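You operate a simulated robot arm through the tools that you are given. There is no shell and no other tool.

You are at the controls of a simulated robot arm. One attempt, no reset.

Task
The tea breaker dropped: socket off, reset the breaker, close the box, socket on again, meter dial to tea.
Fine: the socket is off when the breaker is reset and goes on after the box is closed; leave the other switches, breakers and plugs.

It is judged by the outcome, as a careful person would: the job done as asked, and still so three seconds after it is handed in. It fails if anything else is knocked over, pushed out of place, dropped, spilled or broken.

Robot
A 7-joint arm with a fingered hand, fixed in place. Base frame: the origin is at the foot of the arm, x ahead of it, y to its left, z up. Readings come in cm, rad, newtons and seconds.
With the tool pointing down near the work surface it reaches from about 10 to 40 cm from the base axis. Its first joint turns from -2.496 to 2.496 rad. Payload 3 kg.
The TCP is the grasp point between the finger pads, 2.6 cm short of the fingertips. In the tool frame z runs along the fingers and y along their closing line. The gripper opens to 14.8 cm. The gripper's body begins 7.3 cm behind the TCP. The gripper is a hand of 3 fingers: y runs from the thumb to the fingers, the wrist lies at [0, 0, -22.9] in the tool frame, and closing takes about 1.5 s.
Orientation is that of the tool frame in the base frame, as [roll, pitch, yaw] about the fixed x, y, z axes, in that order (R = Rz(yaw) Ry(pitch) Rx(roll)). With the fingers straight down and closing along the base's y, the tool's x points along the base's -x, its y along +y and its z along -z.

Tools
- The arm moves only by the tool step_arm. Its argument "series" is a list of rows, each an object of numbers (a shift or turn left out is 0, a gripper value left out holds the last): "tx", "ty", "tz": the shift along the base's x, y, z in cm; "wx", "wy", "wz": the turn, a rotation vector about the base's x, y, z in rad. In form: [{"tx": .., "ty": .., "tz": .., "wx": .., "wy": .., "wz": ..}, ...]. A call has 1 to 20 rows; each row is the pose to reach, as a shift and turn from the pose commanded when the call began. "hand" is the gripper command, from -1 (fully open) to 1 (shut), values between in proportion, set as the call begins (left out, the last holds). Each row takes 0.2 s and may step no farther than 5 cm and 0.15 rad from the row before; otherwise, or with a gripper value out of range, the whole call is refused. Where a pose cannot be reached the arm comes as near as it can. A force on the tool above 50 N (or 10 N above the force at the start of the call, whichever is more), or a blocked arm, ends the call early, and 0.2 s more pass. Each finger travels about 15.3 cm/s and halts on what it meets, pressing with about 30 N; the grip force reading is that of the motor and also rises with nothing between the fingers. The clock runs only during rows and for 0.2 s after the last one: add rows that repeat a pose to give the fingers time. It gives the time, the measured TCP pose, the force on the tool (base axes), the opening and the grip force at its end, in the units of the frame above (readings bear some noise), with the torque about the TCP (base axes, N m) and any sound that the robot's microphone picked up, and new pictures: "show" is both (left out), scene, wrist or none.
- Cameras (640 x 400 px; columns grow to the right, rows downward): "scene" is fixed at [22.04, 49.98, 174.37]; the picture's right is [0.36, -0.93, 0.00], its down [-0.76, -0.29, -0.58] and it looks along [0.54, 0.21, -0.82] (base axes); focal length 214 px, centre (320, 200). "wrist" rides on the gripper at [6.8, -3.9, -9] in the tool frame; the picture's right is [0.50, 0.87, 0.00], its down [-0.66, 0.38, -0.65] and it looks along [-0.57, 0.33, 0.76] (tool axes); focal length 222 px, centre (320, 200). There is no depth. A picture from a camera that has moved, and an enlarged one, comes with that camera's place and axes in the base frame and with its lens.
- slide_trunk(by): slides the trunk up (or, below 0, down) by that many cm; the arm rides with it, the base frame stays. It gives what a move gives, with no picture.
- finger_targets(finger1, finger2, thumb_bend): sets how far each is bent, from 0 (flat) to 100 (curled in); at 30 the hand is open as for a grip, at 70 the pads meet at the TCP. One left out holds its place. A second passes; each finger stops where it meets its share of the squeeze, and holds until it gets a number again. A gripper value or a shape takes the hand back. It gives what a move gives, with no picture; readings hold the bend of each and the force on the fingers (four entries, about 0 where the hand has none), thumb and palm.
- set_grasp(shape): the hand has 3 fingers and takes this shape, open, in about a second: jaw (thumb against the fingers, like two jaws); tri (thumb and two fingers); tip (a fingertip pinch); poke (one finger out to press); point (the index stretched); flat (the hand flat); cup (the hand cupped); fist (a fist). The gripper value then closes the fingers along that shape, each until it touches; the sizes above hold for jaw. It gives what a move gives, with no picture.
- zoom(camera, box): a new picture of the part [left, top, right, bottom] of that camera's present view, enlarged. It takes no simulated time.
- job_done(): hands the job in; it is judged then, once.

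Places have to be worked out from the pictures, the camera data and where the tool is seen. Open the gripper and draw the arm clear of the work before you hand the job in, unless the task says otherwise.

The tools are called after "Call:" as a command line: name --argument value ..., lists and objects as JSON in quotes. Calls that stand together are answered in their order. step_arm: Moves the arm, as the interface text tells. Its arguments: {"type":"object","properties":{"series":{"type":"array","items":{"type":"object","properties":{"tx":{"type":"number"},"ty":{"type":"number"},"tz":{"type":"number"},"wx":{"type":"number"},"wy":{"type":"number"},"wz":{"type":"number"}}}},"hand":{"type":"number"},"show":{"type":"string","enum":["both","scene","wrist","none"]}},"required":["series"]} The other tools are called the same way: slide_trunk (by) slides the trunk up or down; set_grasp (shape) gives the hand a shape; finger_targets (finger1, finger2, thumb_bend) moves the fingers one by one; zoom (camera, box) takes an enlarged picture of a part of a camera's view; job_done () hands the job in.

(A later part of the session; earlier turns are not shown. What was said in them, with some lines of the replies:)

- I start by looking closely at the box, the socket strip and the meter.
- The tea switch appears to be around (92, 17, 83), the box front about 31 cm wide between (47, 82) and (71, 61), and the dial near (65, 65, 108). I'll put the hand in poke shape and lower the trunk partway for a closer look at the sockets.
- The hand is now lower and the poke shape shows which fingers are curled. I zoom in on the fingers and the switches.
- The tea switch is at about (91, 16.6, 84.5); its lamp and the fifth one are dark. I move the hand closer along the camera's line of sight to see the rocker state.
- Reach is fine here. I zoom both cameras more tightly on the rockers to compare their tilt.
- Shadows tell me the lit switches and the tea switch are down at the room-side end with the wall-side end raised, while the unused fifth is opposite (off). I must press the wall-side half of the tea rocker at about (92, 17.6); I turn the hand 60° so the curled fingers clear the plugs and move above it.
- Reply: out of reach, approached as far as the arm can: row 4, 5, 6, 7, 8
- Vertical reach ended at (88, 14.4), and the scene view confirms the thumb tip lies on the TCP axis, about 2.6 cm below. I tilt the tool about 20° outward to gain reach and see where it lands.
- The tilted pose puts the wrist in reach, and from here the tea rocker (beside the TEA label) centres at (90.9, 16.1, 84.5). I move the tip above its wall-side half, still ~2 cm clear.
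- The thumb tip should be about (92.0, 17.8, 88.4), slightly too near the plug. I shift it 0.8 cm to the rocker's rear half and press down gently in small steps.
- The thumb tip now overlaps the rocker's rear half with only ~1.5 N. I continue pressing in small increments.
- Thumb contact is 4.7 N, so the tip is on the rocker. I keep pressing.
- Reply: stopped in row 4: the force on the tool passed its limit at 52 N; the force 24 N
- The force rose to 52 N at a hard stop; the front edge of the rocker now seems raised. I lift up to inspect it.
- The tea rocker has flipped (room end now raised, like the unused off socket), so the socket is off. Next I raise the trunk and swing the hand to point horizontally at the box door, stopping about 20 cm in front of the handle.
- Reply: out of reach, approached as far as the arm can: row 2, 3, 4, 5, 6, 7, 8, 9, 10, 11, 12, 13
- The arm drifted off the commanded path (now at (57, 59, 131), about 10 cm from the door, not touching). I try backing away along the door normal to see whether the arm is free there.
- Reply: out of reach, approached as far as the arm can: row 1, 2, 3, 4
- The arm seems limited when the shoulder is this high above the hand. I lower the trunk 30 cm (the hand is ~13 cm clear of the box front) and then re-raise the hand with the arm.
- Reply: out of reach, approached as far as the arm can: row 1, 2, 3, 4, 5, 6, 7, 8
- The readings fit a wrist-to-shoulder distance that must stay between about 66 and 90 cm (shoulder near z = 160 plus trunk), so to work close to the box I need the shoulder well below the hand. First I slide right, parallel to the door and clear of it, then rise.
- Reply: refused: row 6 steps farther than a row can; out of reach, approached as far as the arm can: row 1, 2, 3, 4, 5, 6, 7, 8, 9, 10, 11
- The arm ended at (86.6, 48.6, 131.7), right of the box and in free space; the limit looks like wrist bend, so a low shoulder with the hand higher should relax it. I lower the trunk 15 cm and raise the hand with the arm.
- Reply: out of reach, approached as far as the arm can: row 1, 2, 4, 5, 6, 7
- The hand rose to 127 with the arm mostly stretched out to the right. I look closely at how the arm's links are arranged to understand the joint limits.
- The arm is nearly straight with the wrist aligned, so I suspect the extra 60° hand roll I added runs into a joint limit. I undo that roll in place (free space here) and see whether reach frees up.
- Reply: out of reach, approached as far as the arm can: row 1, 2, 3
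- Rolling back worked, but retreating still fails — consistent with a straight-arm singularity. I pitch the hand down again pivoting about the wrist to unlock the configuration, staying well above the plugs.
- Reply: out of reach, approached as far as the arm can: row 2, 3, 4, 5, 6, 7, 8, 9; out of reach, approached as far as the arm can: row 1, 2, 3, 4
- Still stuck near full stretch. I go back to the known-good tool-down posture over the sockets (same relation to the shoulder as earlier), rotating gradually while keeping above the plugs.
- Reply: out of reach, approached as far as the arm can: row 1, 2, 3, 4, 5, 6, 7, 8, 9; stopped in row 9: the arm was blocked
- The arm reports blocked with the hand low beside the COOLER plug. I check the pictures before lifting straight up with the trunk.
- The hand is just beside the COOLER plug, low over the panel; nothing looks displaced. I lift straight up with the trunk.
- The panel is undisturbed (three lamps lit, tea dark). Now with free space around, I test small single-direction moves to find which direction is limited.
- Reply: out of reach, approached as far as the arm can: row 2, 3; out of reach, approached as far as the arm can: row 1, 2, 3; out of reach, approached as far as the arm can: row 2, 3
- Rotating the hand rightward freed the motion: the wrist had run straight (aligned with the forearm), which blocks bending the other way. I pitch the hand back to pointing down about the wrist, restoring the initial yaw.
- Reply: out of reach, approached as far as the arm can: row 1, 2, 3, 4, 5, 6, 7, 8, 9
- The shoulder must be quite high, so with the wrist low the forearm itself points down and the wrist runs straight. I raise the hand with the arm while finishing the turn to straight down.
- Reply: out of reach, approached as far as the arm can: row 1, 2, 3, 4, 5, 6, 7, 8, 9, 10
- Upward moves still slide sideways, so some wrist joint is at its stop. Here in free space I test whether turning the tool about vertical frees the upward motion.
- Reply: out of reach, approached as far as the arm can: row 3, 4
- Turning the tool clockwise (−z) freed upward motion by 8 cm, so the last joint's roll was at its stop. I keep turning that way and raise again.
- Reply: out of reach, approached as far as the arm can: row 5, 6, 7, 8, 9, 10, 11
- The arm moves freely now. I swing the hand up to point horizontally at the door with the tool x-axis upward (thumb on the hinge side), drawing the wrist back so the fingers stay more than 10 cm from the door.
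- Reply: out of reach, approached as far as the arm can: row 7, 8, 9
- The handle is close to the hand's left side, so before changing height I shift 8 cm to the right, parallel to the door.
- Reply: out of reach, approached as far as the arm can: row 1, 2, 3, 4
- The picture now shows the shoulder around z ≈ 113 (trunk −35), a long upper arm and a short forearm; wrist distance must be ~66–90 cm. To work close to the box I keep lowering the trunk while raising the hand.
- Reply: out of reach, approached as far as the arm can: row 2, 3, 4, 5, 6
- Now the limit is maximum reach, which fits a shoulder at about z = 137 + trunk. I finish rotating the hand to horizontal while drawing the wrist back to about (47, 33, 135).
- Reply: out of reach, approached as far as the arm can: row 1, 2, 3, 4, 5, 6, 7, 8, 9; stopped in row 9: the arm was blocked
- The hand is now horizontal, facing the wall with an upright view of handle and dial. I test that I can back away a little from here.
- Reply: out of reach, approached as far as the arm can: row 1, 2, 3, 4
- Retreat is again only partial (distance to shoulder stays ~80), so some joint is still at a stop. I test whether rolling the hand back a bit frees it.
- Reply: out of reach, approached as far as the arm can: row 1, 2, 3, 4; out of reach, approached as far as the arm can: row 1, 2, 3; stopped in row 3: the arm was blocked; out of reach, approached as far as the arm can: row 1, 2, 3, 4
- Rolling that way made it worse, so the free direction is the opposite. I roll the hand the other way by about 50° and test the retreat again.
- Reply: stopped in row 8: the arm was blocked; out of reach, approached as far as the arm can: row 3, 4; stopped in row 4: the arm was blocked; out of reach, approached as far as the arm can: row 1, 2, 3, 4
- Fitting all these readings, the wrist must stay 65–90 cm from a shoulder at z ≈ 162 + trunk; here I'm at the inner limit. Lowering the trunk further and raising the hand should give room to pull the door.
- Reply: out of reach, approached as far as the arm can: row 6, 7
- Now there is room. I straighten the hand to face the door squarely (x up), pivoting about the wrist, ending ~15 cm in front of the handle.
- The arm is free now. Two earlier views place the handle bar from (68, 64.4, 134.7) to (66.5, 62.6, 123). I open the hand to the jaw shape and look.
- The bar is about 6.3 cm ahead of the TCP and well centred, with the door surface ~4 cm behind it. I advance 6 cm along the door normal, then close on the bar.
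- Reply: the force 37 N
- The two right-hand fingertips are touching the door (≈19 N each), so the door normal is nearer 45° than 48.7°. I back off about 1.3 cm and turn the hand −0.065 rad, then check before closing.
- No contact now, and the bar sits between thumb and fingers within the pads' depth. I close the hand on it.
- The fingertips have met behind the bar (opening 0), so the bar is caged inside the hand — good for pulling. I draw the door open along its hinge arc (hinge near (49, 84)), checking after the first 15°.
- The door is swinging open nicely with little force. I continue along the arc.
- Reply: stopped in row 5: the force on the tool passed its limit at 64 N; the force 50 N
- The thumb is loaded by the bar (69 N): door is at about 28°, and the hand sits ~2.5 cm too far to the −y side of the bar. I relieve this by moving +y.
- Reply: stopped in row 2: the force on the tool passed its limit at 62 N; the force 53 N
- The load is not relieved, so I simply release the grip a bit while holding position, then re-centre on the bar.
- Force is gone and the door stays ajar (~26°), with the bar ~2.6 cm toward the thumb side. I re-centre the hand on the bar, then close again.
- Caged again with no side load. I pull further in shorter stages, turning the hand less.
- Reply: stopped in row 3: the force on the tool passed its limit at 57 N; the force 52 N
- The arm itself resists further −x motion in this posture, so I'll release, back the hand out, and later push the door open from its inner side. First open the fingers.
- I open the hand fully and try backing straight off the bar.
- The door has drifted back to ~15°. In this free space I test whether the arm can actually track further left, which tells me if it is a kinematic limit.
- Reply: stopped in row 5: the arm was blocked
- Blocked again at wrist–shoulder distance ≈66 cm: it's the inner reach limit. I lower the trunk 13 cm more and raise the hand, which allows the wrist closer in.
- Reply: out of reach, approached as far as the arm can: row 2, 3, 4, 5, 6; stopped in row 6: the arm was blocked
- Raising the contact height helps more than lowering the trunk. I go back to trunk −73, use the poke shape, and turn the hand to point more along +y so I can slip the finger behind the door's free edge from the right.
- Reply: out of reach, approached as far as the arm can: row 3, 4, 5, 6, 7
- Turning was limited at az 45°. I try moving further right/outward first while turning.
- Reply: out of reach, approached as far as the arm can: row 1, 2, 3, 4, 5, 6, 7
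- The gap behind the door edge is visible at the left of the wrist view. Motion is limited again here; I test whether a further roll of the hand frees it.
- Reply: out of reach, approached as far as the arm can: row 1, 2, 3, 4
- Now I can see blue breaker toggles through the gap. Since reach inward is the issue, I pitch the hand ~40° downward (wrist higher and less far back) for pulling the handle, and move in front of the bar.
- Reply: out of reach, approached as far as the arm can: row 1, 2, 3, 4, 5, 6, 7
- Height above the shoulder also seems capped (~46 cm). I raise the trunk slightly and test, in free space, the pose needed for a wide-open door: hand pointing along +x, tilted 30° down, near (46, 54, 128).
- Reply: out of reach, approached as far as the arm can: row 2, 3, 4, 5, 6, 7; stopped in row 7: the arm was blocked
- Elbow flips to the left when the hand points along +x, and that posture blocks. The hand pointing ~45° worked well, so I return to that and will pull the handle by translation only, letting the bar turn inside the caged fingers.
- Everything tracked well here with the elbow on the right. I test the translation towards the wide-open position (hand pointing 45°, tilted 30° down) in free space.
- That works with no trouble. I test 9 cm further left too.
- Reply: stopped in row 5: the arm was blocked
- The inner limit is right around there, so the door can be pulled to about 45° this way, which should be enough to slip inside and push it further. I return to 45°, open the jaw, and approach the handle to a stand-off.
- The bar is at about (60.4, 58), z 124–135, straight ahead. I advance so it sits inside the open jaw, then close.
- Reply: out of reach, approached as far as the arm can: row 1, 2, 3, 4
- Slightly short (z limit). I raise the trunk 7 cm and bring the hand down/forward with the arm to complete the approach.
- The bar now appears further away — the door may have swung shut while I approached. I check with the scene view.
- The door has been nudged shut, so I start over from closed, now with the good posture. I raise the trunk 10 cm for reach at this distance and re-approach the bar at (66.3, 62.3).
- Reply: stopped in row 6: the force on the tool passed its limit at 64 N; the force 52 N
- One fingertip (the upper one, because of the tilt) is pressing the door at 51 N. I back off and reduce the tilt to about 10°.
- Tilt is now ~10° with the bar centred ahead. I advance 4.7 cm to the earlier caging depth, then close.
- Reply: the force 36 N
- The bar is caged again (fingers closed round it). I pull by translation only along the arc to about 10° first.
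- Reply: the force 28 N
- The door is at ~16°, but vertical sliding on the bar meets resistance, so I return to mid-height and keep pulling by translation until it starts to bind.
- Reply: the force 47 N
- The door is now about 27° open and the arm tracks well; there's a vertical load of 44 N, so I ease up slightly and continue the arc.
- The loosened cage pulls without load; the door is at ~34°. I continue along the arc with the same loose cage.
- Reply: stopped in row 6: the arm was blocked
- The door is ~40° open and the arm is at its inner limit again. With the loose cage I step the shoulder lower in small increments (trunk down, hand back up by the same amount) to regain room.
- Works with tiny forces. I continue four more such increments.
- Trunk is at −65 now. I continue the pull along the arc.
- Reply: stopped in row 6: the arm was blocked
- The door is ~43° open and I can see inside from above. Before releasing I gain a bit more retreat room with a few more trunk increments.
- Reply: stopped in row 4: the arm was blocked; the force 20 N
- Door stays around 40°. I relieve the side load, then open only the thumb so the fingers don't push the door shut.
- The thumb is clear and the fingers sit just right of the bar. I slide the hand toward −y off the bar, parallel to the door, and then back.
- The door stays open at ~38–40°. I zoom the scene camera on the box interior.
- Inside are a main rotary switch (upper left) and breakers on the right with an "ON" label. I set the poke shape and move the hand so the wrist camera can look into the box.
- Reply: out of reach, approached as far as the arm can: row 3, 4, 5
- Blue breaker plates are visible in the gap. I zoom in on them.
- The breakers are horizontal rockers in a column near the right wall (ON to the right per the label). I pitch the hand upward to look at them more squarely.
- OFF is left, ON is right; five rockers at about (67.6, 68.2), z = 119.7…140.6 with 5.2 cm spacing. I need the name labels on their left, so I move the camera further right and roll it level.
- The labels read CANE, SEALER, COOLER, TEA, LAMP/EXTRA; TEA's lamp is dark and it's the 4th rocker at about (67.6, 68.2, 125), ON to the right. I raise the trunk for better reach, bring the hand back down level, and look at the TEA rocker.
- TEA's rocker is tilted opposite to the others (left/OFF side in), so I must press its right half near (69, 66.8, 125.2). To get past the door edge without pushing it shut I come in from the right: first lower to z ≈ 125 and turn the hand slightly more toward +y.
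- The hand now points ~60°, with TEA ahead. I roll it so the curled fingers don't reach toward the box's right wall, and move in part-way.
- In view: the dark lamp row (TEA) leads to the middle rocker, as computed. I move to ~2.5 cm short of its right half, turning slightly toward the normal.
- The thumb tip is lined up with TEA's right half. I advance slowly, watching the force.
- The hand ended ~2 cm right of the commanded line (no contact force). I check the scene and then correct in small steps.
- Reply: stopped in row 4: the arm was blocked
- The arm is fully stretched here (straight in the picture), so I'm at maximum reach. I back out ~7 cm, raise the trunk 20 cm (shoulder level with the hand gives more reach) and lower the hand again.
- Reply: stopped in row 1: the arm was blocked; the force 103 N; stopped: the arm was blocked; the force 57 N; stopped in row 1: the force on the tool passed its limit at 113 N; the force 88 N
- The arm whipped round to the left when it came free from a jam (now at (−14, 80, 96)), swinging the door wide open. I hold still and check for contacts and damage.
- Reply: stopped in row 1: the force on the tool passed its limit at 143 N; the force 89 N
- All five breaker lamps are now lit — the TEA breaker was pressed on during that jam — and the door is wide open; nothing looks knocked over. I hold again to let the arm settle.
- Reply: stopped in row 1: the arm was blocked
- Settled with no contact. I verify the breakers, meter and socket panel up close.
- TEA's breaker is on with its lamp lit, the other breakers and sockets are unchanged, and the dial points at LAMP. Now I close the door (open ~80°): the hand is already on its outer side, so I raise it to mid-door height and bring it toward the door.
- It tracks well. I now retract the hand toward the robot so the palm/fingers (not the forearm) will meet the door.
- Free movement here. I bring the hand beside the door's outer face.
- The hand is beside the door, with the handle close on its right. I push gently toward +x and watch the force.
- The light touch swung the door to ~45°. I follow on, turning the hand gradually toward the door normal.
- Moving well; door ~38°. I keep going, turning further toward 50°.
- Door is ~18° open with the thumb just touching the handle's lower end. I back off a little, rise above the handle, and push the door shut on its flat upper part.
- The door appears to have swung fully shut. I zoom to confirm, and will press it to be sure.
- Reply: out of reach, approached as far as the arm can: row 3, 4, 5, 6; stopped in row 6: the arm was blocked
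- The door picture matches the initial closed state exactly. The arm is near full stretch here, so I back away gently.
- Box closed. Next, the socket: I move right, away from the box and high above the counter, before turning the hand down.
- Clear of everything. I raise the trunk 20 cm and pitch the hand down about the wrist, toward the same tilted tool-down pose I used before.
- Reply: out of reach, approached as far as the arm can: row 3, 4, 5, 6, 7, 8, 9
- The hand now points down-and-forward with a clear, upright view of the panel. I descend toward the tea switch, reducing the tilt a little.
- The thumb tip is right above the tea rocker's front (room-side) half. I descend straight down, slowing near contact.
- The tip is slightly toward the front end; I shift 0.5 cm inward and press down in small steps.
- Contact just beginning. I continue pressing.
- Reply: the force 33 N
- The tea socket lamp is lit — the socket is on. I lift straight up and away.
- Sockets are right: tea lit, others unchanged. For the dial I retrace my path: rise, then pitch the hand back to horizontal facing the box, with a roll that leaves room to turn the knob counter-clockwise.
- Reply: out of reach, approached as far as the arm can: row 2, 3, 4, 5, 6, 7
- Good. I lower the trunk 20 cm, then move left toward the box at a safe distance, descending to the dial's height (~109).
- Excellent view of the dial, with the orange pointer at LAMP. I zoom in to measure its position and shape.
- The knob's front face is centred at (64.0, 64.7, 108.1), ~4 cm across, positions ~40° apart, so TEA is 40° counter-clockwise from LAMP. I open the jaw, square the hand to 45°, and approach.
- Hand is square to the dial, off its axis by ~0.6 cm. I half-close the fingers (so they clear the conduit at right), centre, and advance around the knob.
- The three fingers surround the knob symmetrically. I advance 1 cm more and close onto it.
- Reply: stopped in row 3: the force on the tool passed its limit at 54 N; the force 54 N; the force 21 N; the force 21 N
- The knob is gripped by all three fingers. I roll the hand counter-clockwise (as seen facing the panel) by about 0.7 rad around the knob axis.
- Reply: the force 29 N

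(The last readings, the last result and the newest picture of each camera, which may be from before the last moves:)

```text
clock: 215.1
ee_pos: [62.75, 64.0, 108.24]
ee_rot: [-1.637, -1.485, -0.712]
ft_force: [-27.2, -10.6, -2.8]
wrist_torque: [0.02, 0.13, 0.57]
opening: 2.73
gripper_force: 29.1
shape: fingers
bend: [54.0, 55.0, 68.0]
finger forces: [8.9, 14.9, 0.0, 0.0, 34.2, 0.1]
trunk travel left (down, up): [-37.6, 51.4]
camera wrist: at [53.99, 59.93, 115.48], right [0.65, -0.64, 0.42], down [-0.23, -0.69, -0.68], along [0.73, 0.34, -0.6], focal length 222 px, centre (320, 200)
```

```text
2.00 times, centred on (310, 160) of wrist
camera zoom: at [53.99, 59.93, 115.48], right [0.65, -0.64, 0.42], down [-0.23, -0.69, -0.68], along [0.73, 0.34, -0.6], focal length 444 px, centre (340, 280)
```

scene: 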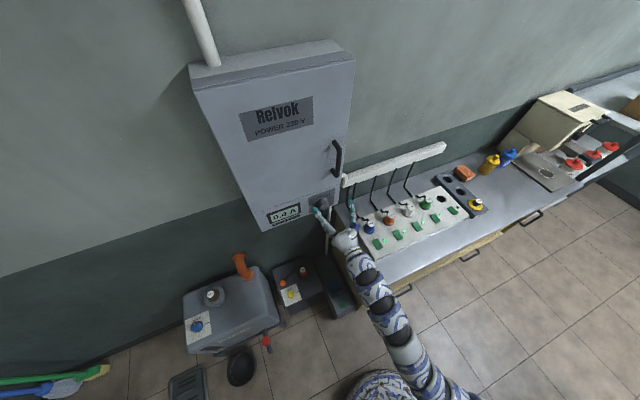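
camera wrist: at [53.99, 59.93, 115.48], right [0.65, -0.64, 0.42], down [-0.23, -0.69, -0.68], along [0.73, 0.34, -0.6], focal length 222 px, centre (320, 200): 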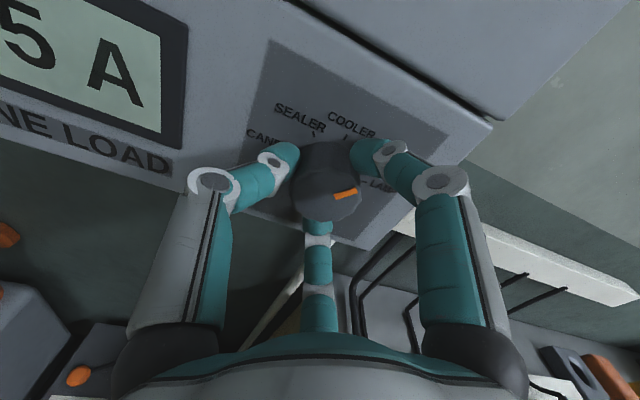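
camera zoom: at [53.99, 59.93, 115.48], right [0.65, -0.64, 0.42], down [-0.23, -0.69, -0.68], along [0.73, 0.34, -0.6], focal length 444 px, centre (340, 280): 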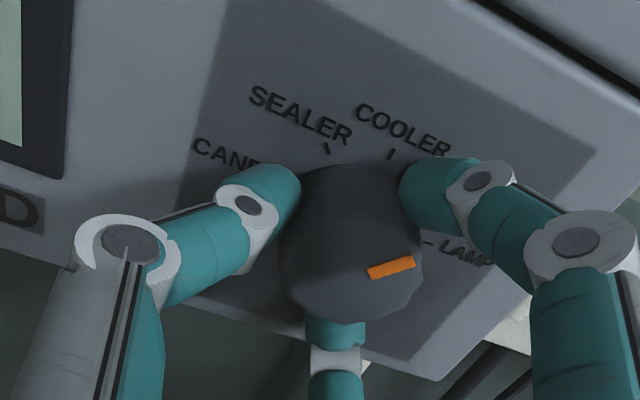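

The meter reading has changed (…5 A) and the knob turned with the hand. I release the fingers, back off and check.

Call:
finger_targets --finger1 46 --finger2 46 --thumb_bend 46

Call:
step_arm --series '[{"tx": -1, "ty": -1}, {"tx": -2.5, "ty": -2.5}, {"tx": -5, "ty": -5}, {"tx": -7, "ty": -7}, {"tx": -7, "ty": -7}]' --show "both"

Call:
zoom --camera "wrist" --box '[120, 0, 440, 200]'

Call:
zoom --camera "scene" --box '[260, 180, 350, 235]'

```text
clock: 215.6
ee_pos: [62.75, 63.69, 108.66]
ee_rot: [-1.597, -1.481, -0.755]
ft_force: [-33.0, -36.7, -1.9]
wrist_torque: [0.12, 0.03, 0.08]
opening: 5.01
gripper_force: 23.9
shape: fingers
bend: [51.0, 51.0, 51.0]
finger forces: [16.0, 14.0, 0.1, 0.1, 18.6, 0.0]
trunk travel left (down, up): [-37.6, 51.4]
stopped: the force on the tool passed its limit at 51 N (the readings are from after the stop); the commanded pose is now the measured one
```

```text
clock: 216.8
ee_pos: [56.04, 56.66, 107.88]
ee_rot: [-1.645, -1.483, -0.709]
ft_force: [0.1, -0.4, 0.0]
wrist_torque: [-0.01, 0.04, -0.03]
opening: 7.52
gripper_force: 0.0
shape: fingers
bend: [46.0, 46.0, 46.0]
finger forces: [0.1, 0.1, 0.1, 0.0, 0.0, 0.1]
trunk travel left (down, up): [-37.6, 51.4]
camera wrist: at [47.34, 52.71, 115.1], right [0.64, -0.64, 0.42], down [-0.24, -0.69, -0.68], along [0.73, 0.34, -0.6], focal length 222 px, centre (320, 200)
```

scene: 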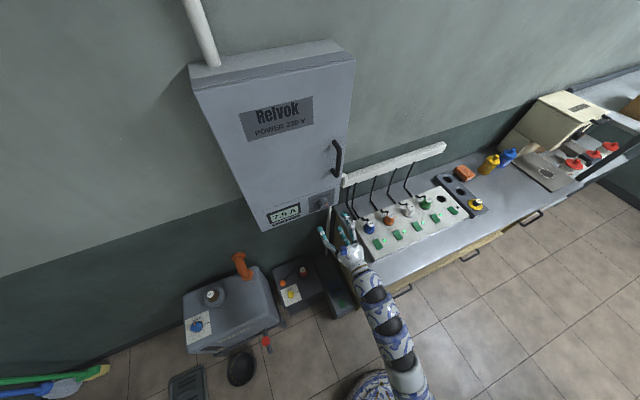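
wrist: 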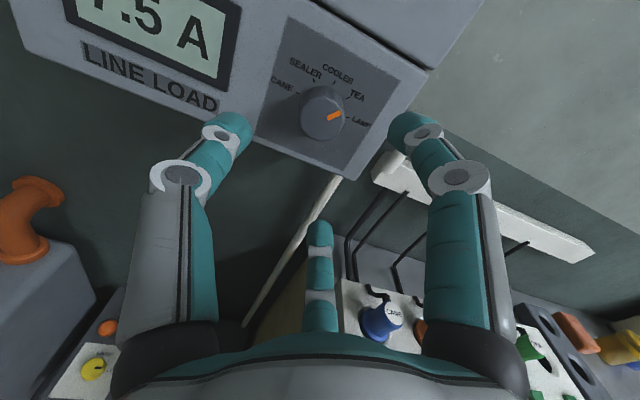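

```text
2.00 times, centred on (280, 100) of wrist
camera zoom: at [47.34, 52.71, 115.1], right [0.64, -0.64, 0.42], down [-0.24, -0.69, -0.68], along [0.73, 0.34, -0.6], focal length 444 px, centre (400, 400)
```

zoom: 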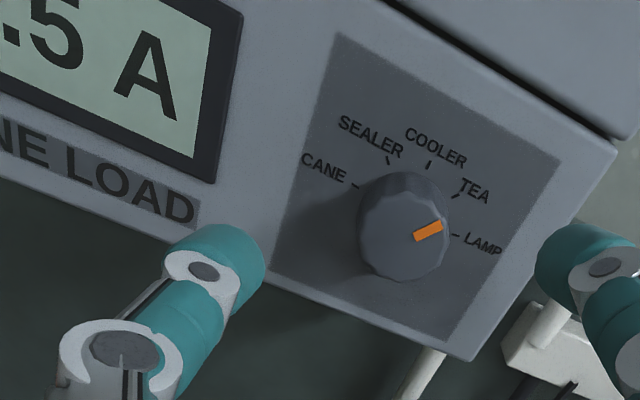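

```text
7.11 times, centred on (305, 208) of scene
camera zoom: at [22.04, 49.98, 174.37], right [0.36, -0.93, 0.0], down [-0.76, -0.29, -0.58], along [0.54, 0.21, -0.82], focal length 1525 px, centre (427, 147)
```

zoom: 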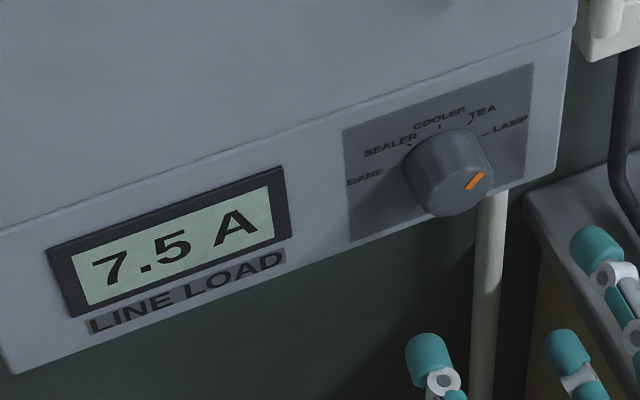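

The meter now reads 7.5 A and the pointer has moved to TEA. I zoom in tightly to check how well it lines up with the TEA mark.

Call:
zoom --camera "wrist" --box '[260, 40, 400, 160]'

Call:
zoom --camera "scene" --box '[300, 185, 345, 215]'

```text
3.33 times, centred on (330, 100) of wrist
camera zoom: at [47.34, 52.71, 115.1], right [0.64, -0.64, 0.42], down [-0.24, -0.69, -0.68], along [0.73, 0.34, -0.6], focal length 740 px, centre (287, 533)
```

zoom: 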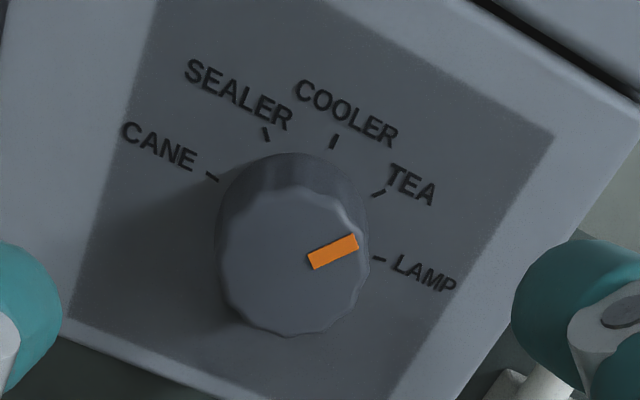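

```text
13.33 times, centred on (322, 200) of scene
camera zoom: at [22.04, 49.98, 174.37], right [0.36, -0.93, 0.0], down [-0.76, -0.29, -0.58], along [0.54, 0.21, -0.82], focal length 2860 px, centre (287, 200)
```

zoom: 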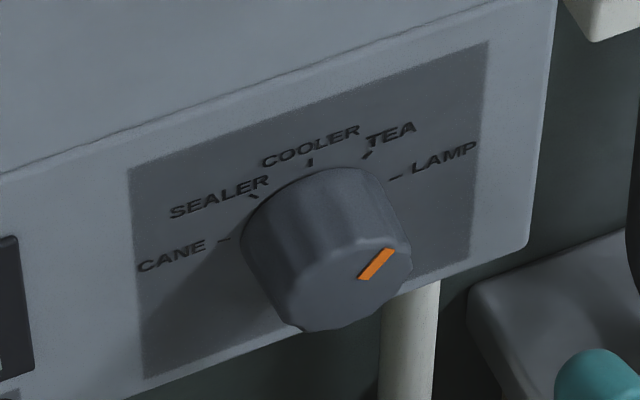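

The pointer's direction matches the TEA mark exactly (both ~24° in this view). I open the hand and draw the arm back along the path I came.

Call:
step_arm --series '[{"tx": -1.5, "ty": -2.5}, {"tx": -2, "ty": -5, "tz": 3}, {"tx": -2, "ty": -7, "tz": 7}, {"tx": -1, "ty": -9, "tz": 11}, {"tx": 1, "ty": -11.5, "tz": 15}, {"tx": 3.5, "ty": -14, "tz": 18}, {"tx": 6, "ty": -17, "tz": 21}, {"tx": 8, "ty": -20, "tz": 24}, {"tx": 8, "ty": -20, "tz": 24}]' --hand -1 --show "both"

```text
refused: row 5 steps farther than a row can; nothing moved
```

A row was slightly too long; I shorten the steps.

Call:
step_arm --series '[{"tx": -1.5, "ty": -2.5}, {"tx": -2, "ty": -5, "tz": 2.5}, {"tx": -2, "ty": -7, "tz": 6}, {"tx": -1, "ty": -9, "tz": 9.5}, {"tx": 1, "ty": -11, "tz": 13}, {"tx": 3, "ty": -13.2, "tz": 16}, {"tx": 5, "ty": -15.6, "tz": 19}, {"tx": 7, "ty": -18, "tz": 22}, {"tx": 8, "ty": -20, "tz": 24}, {"tx": 8, "ty": -20, "tz": 24}]' --hand -1 --show "both"

Call:
zoom --camera "scene" --box '[180, 30, 380, 240]'

Call:
zoom --camera "scene" --box '[340, 140, 500, 260]'

```text
clock: 219.0
ee_pos: [64.33, 36.8, 132.29]
ee_rot: [-1.651, -1.483, -0.704]
ft_force: [0.1, -0.4, 0.0]
wrist_torque: [0.0, 0.03, 0.03]
opening: 14.8
gripper_force: 0.0
shape: jaw
bend: [30.0, 30.0, 30.0]
finger forces: [0.0, 0.0, 0.0, 0.0, 0.0, 0.0]
trunk travel left (down, up): [-37.6, 51.4]
camera wrist: at [55.58, 32.91, 139.54], right [0.64, -0.64, 0.42], down [-0.24, -0.69, -0.68], along [0.73, 0.34, -0.6], focal length 222 px, centre (320, 200)
```

scene: 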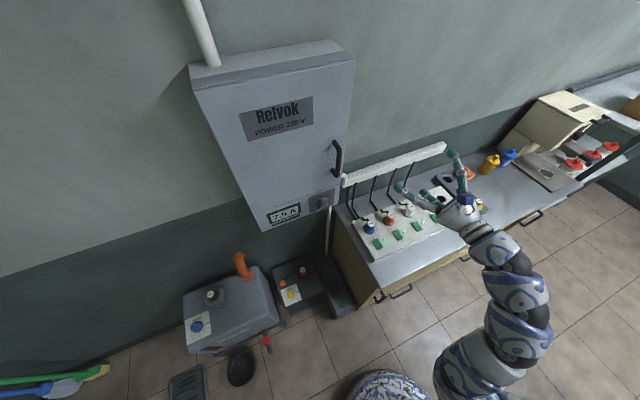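
wrist: 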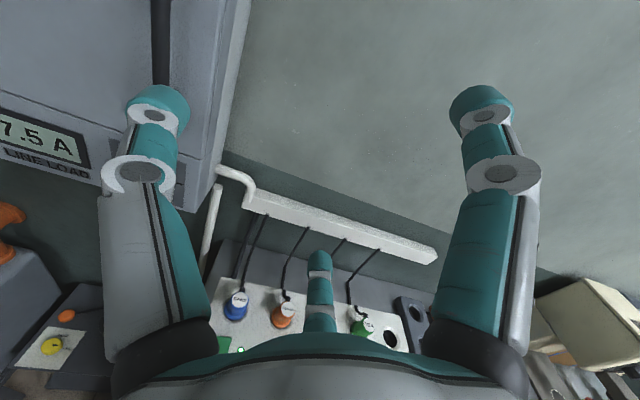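

```text
1.90 times, centred on (280, 135) of scene
camera zoom: at [22.04, 49.98, 174.37], right [0.36, -0.93, 0.0], down [-0.76, -0.29, -0.58], along [0.54, 0.21, -0.82], focal length 408 px, centre (396, 324)
```

zoom: 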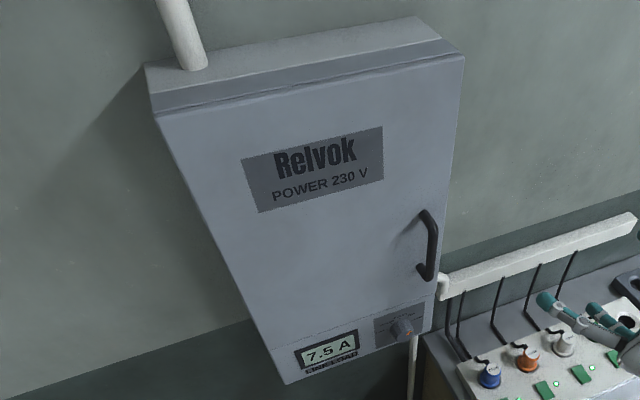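

```text
3.33 times, centred on (420, 200) of scene
camera zoom: at [22.04, 49.98, 174.37], right [0.36, -0.93, 0.0], down [-0.76, -0.29, -0.58], along [0.54, 0.21, -0.82], focal length 715 px, centre (-13, 200)
```

zoom: 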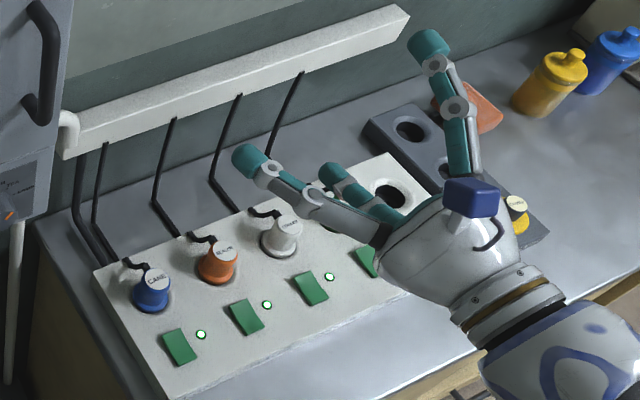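

The box is shut, 7.5 A shown, gripper open. I raise the trunk to take the hand well clear and take a last overall look.

Call:
slide_trunk --by 30

Call:
step_arm --series '[{"tx": -2, "ty": -3}, {"tx": -4, "ty": -6}, {"tx": -4, "ty": -6}]' --show "both"

Call:
zoom --camera "scene" --box '[330, 130, 640, 280]'

Call:
zoom --camera "scene" --box '[0, 180, 350, 400]'

```text
clock: 222.0
ee_pos: [64.31, 36.92, 162.29]
ee_rot: [-1.653, -1.481, -0.704]
ft_force: [-0.7, -0.5, 0.8]
wrist_torque: [-0.01, 0.0, 0.02]
opening: 14.82
gripper_force: 0.1
shape: jaw
bend: [30.0, 30.0, 30.0]
finger forces: [0.0, 0.1, 0.1, 0.1, 0.1, 0.0]
trunk travel left (down, up): [-67.6, 21.4]
```

```text
clock: 222.8
ee_pos: [60.39, 31.03, 162.3]
ee_rot: [-1.656, -1.482, -0.698]
ft_force: [0.3, -0.2, -0.4]
wrist_torque: [0.01, 0.01, -0.01]
opening: 14.81
gripper_force: 0.1
shape: jaw
bend: [30.0, 30.0, 30.0]
finger forces: [0.0, 0.0, 0.0, 0.0, 0.0, 0.0]
trunk travel left (down, up): [-67.6, 21.4]
camera wrist: at [51.63, 27.03, 169.5], right [0.64, -0.64, 0.42], down [-0.24, -0.69, -0.68], along [0.73, 0.34, -0.6], focal length 222 px, centre (320, 200)
```

scene: 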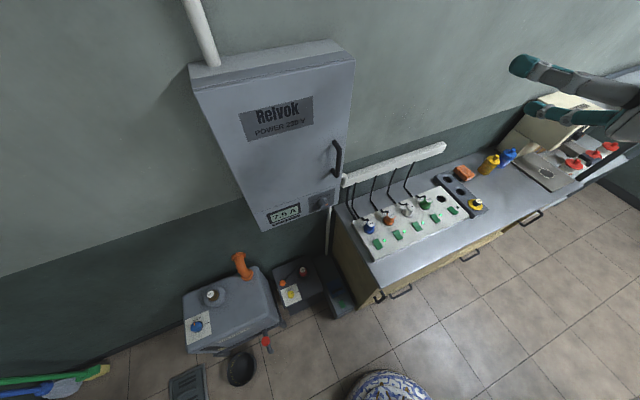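
wrist: 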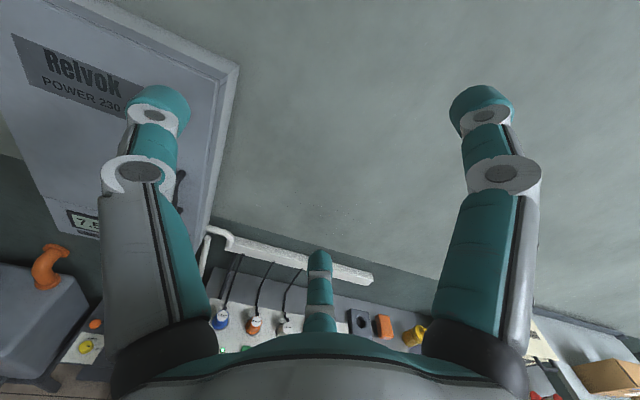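

```text
2.06 times, centred on (485, 205) of scene
camera zoom: at [22.04, 49.98, 174.37], right [0.36, -0.93, 0.0], down [-0.76, -0.29, -0.58], along [0.54, 0.21, -0.82], focal length 443 px, centre (-21, 190)
```

zoom: 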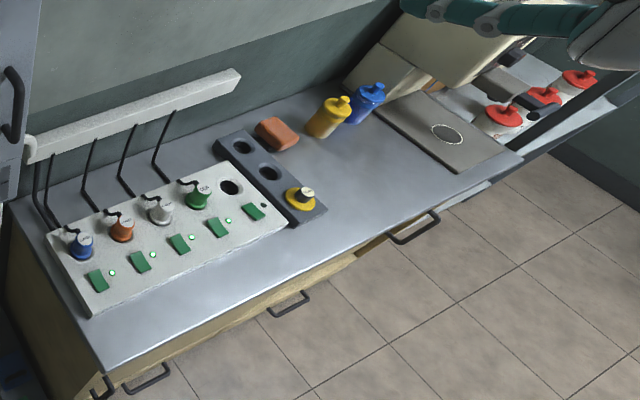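

```text
1.82 times, centred on (175, 290) of scene
camera zoom: at [22.04, 49.98, 174.37], right [0.36, -0.93, 0.0], down [-0.76, -0.29, -0.58], along [0.54, 0.21, -0.82], focal length 390 px, centre (584, 36)
```

zoom: 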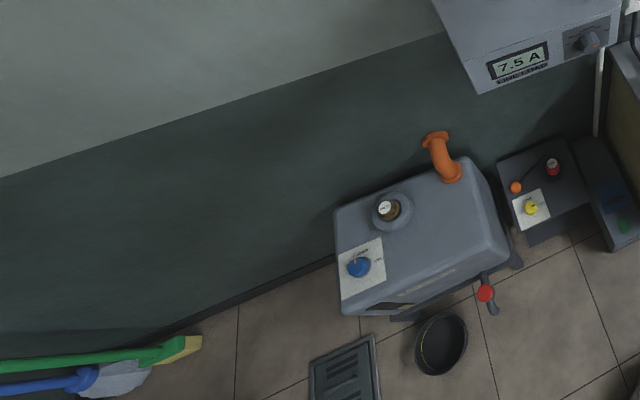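

All checks out: the tea socket was off while the breaker was reset, the box is closed, and the socket is on again with its lamp lit. The dial is on TEA at 7.5 A, nothing else has moved, and the arm is clear with the gripper open. I hand the job in.

Call:
job_done

```text
The job is handed in.
```

The tea circuit is back on and the job is handed in. I don't have the judge's verdict, only what I could see.

- **Breaker:** The TEA breaker is on and its lamp was lit when I last saw it, before closing the box. The tea socket was off when the breaker was reset. The reset itself happened in a jam: the finger pressed the breaker harder than I meant to. The arm then sprang free, swung to the left and threw the box door wide open.
- **Box:** I pushed the door shut. It looks exactly as it did at the start, though I couldn't press on it to confirm it had latched.
- **Socket:** I switched the tea socket back on after the box was closed, and its lamp is lit.
- **Dial:** The pointer lines up with TEA, and the meter reads 7.5 A.

After the swing I checked the other switches, breakers and plugs, plus the counter and the floor. Everything was where it had been, with nothing knocked over. The arm is drawn back and the gripper is open.
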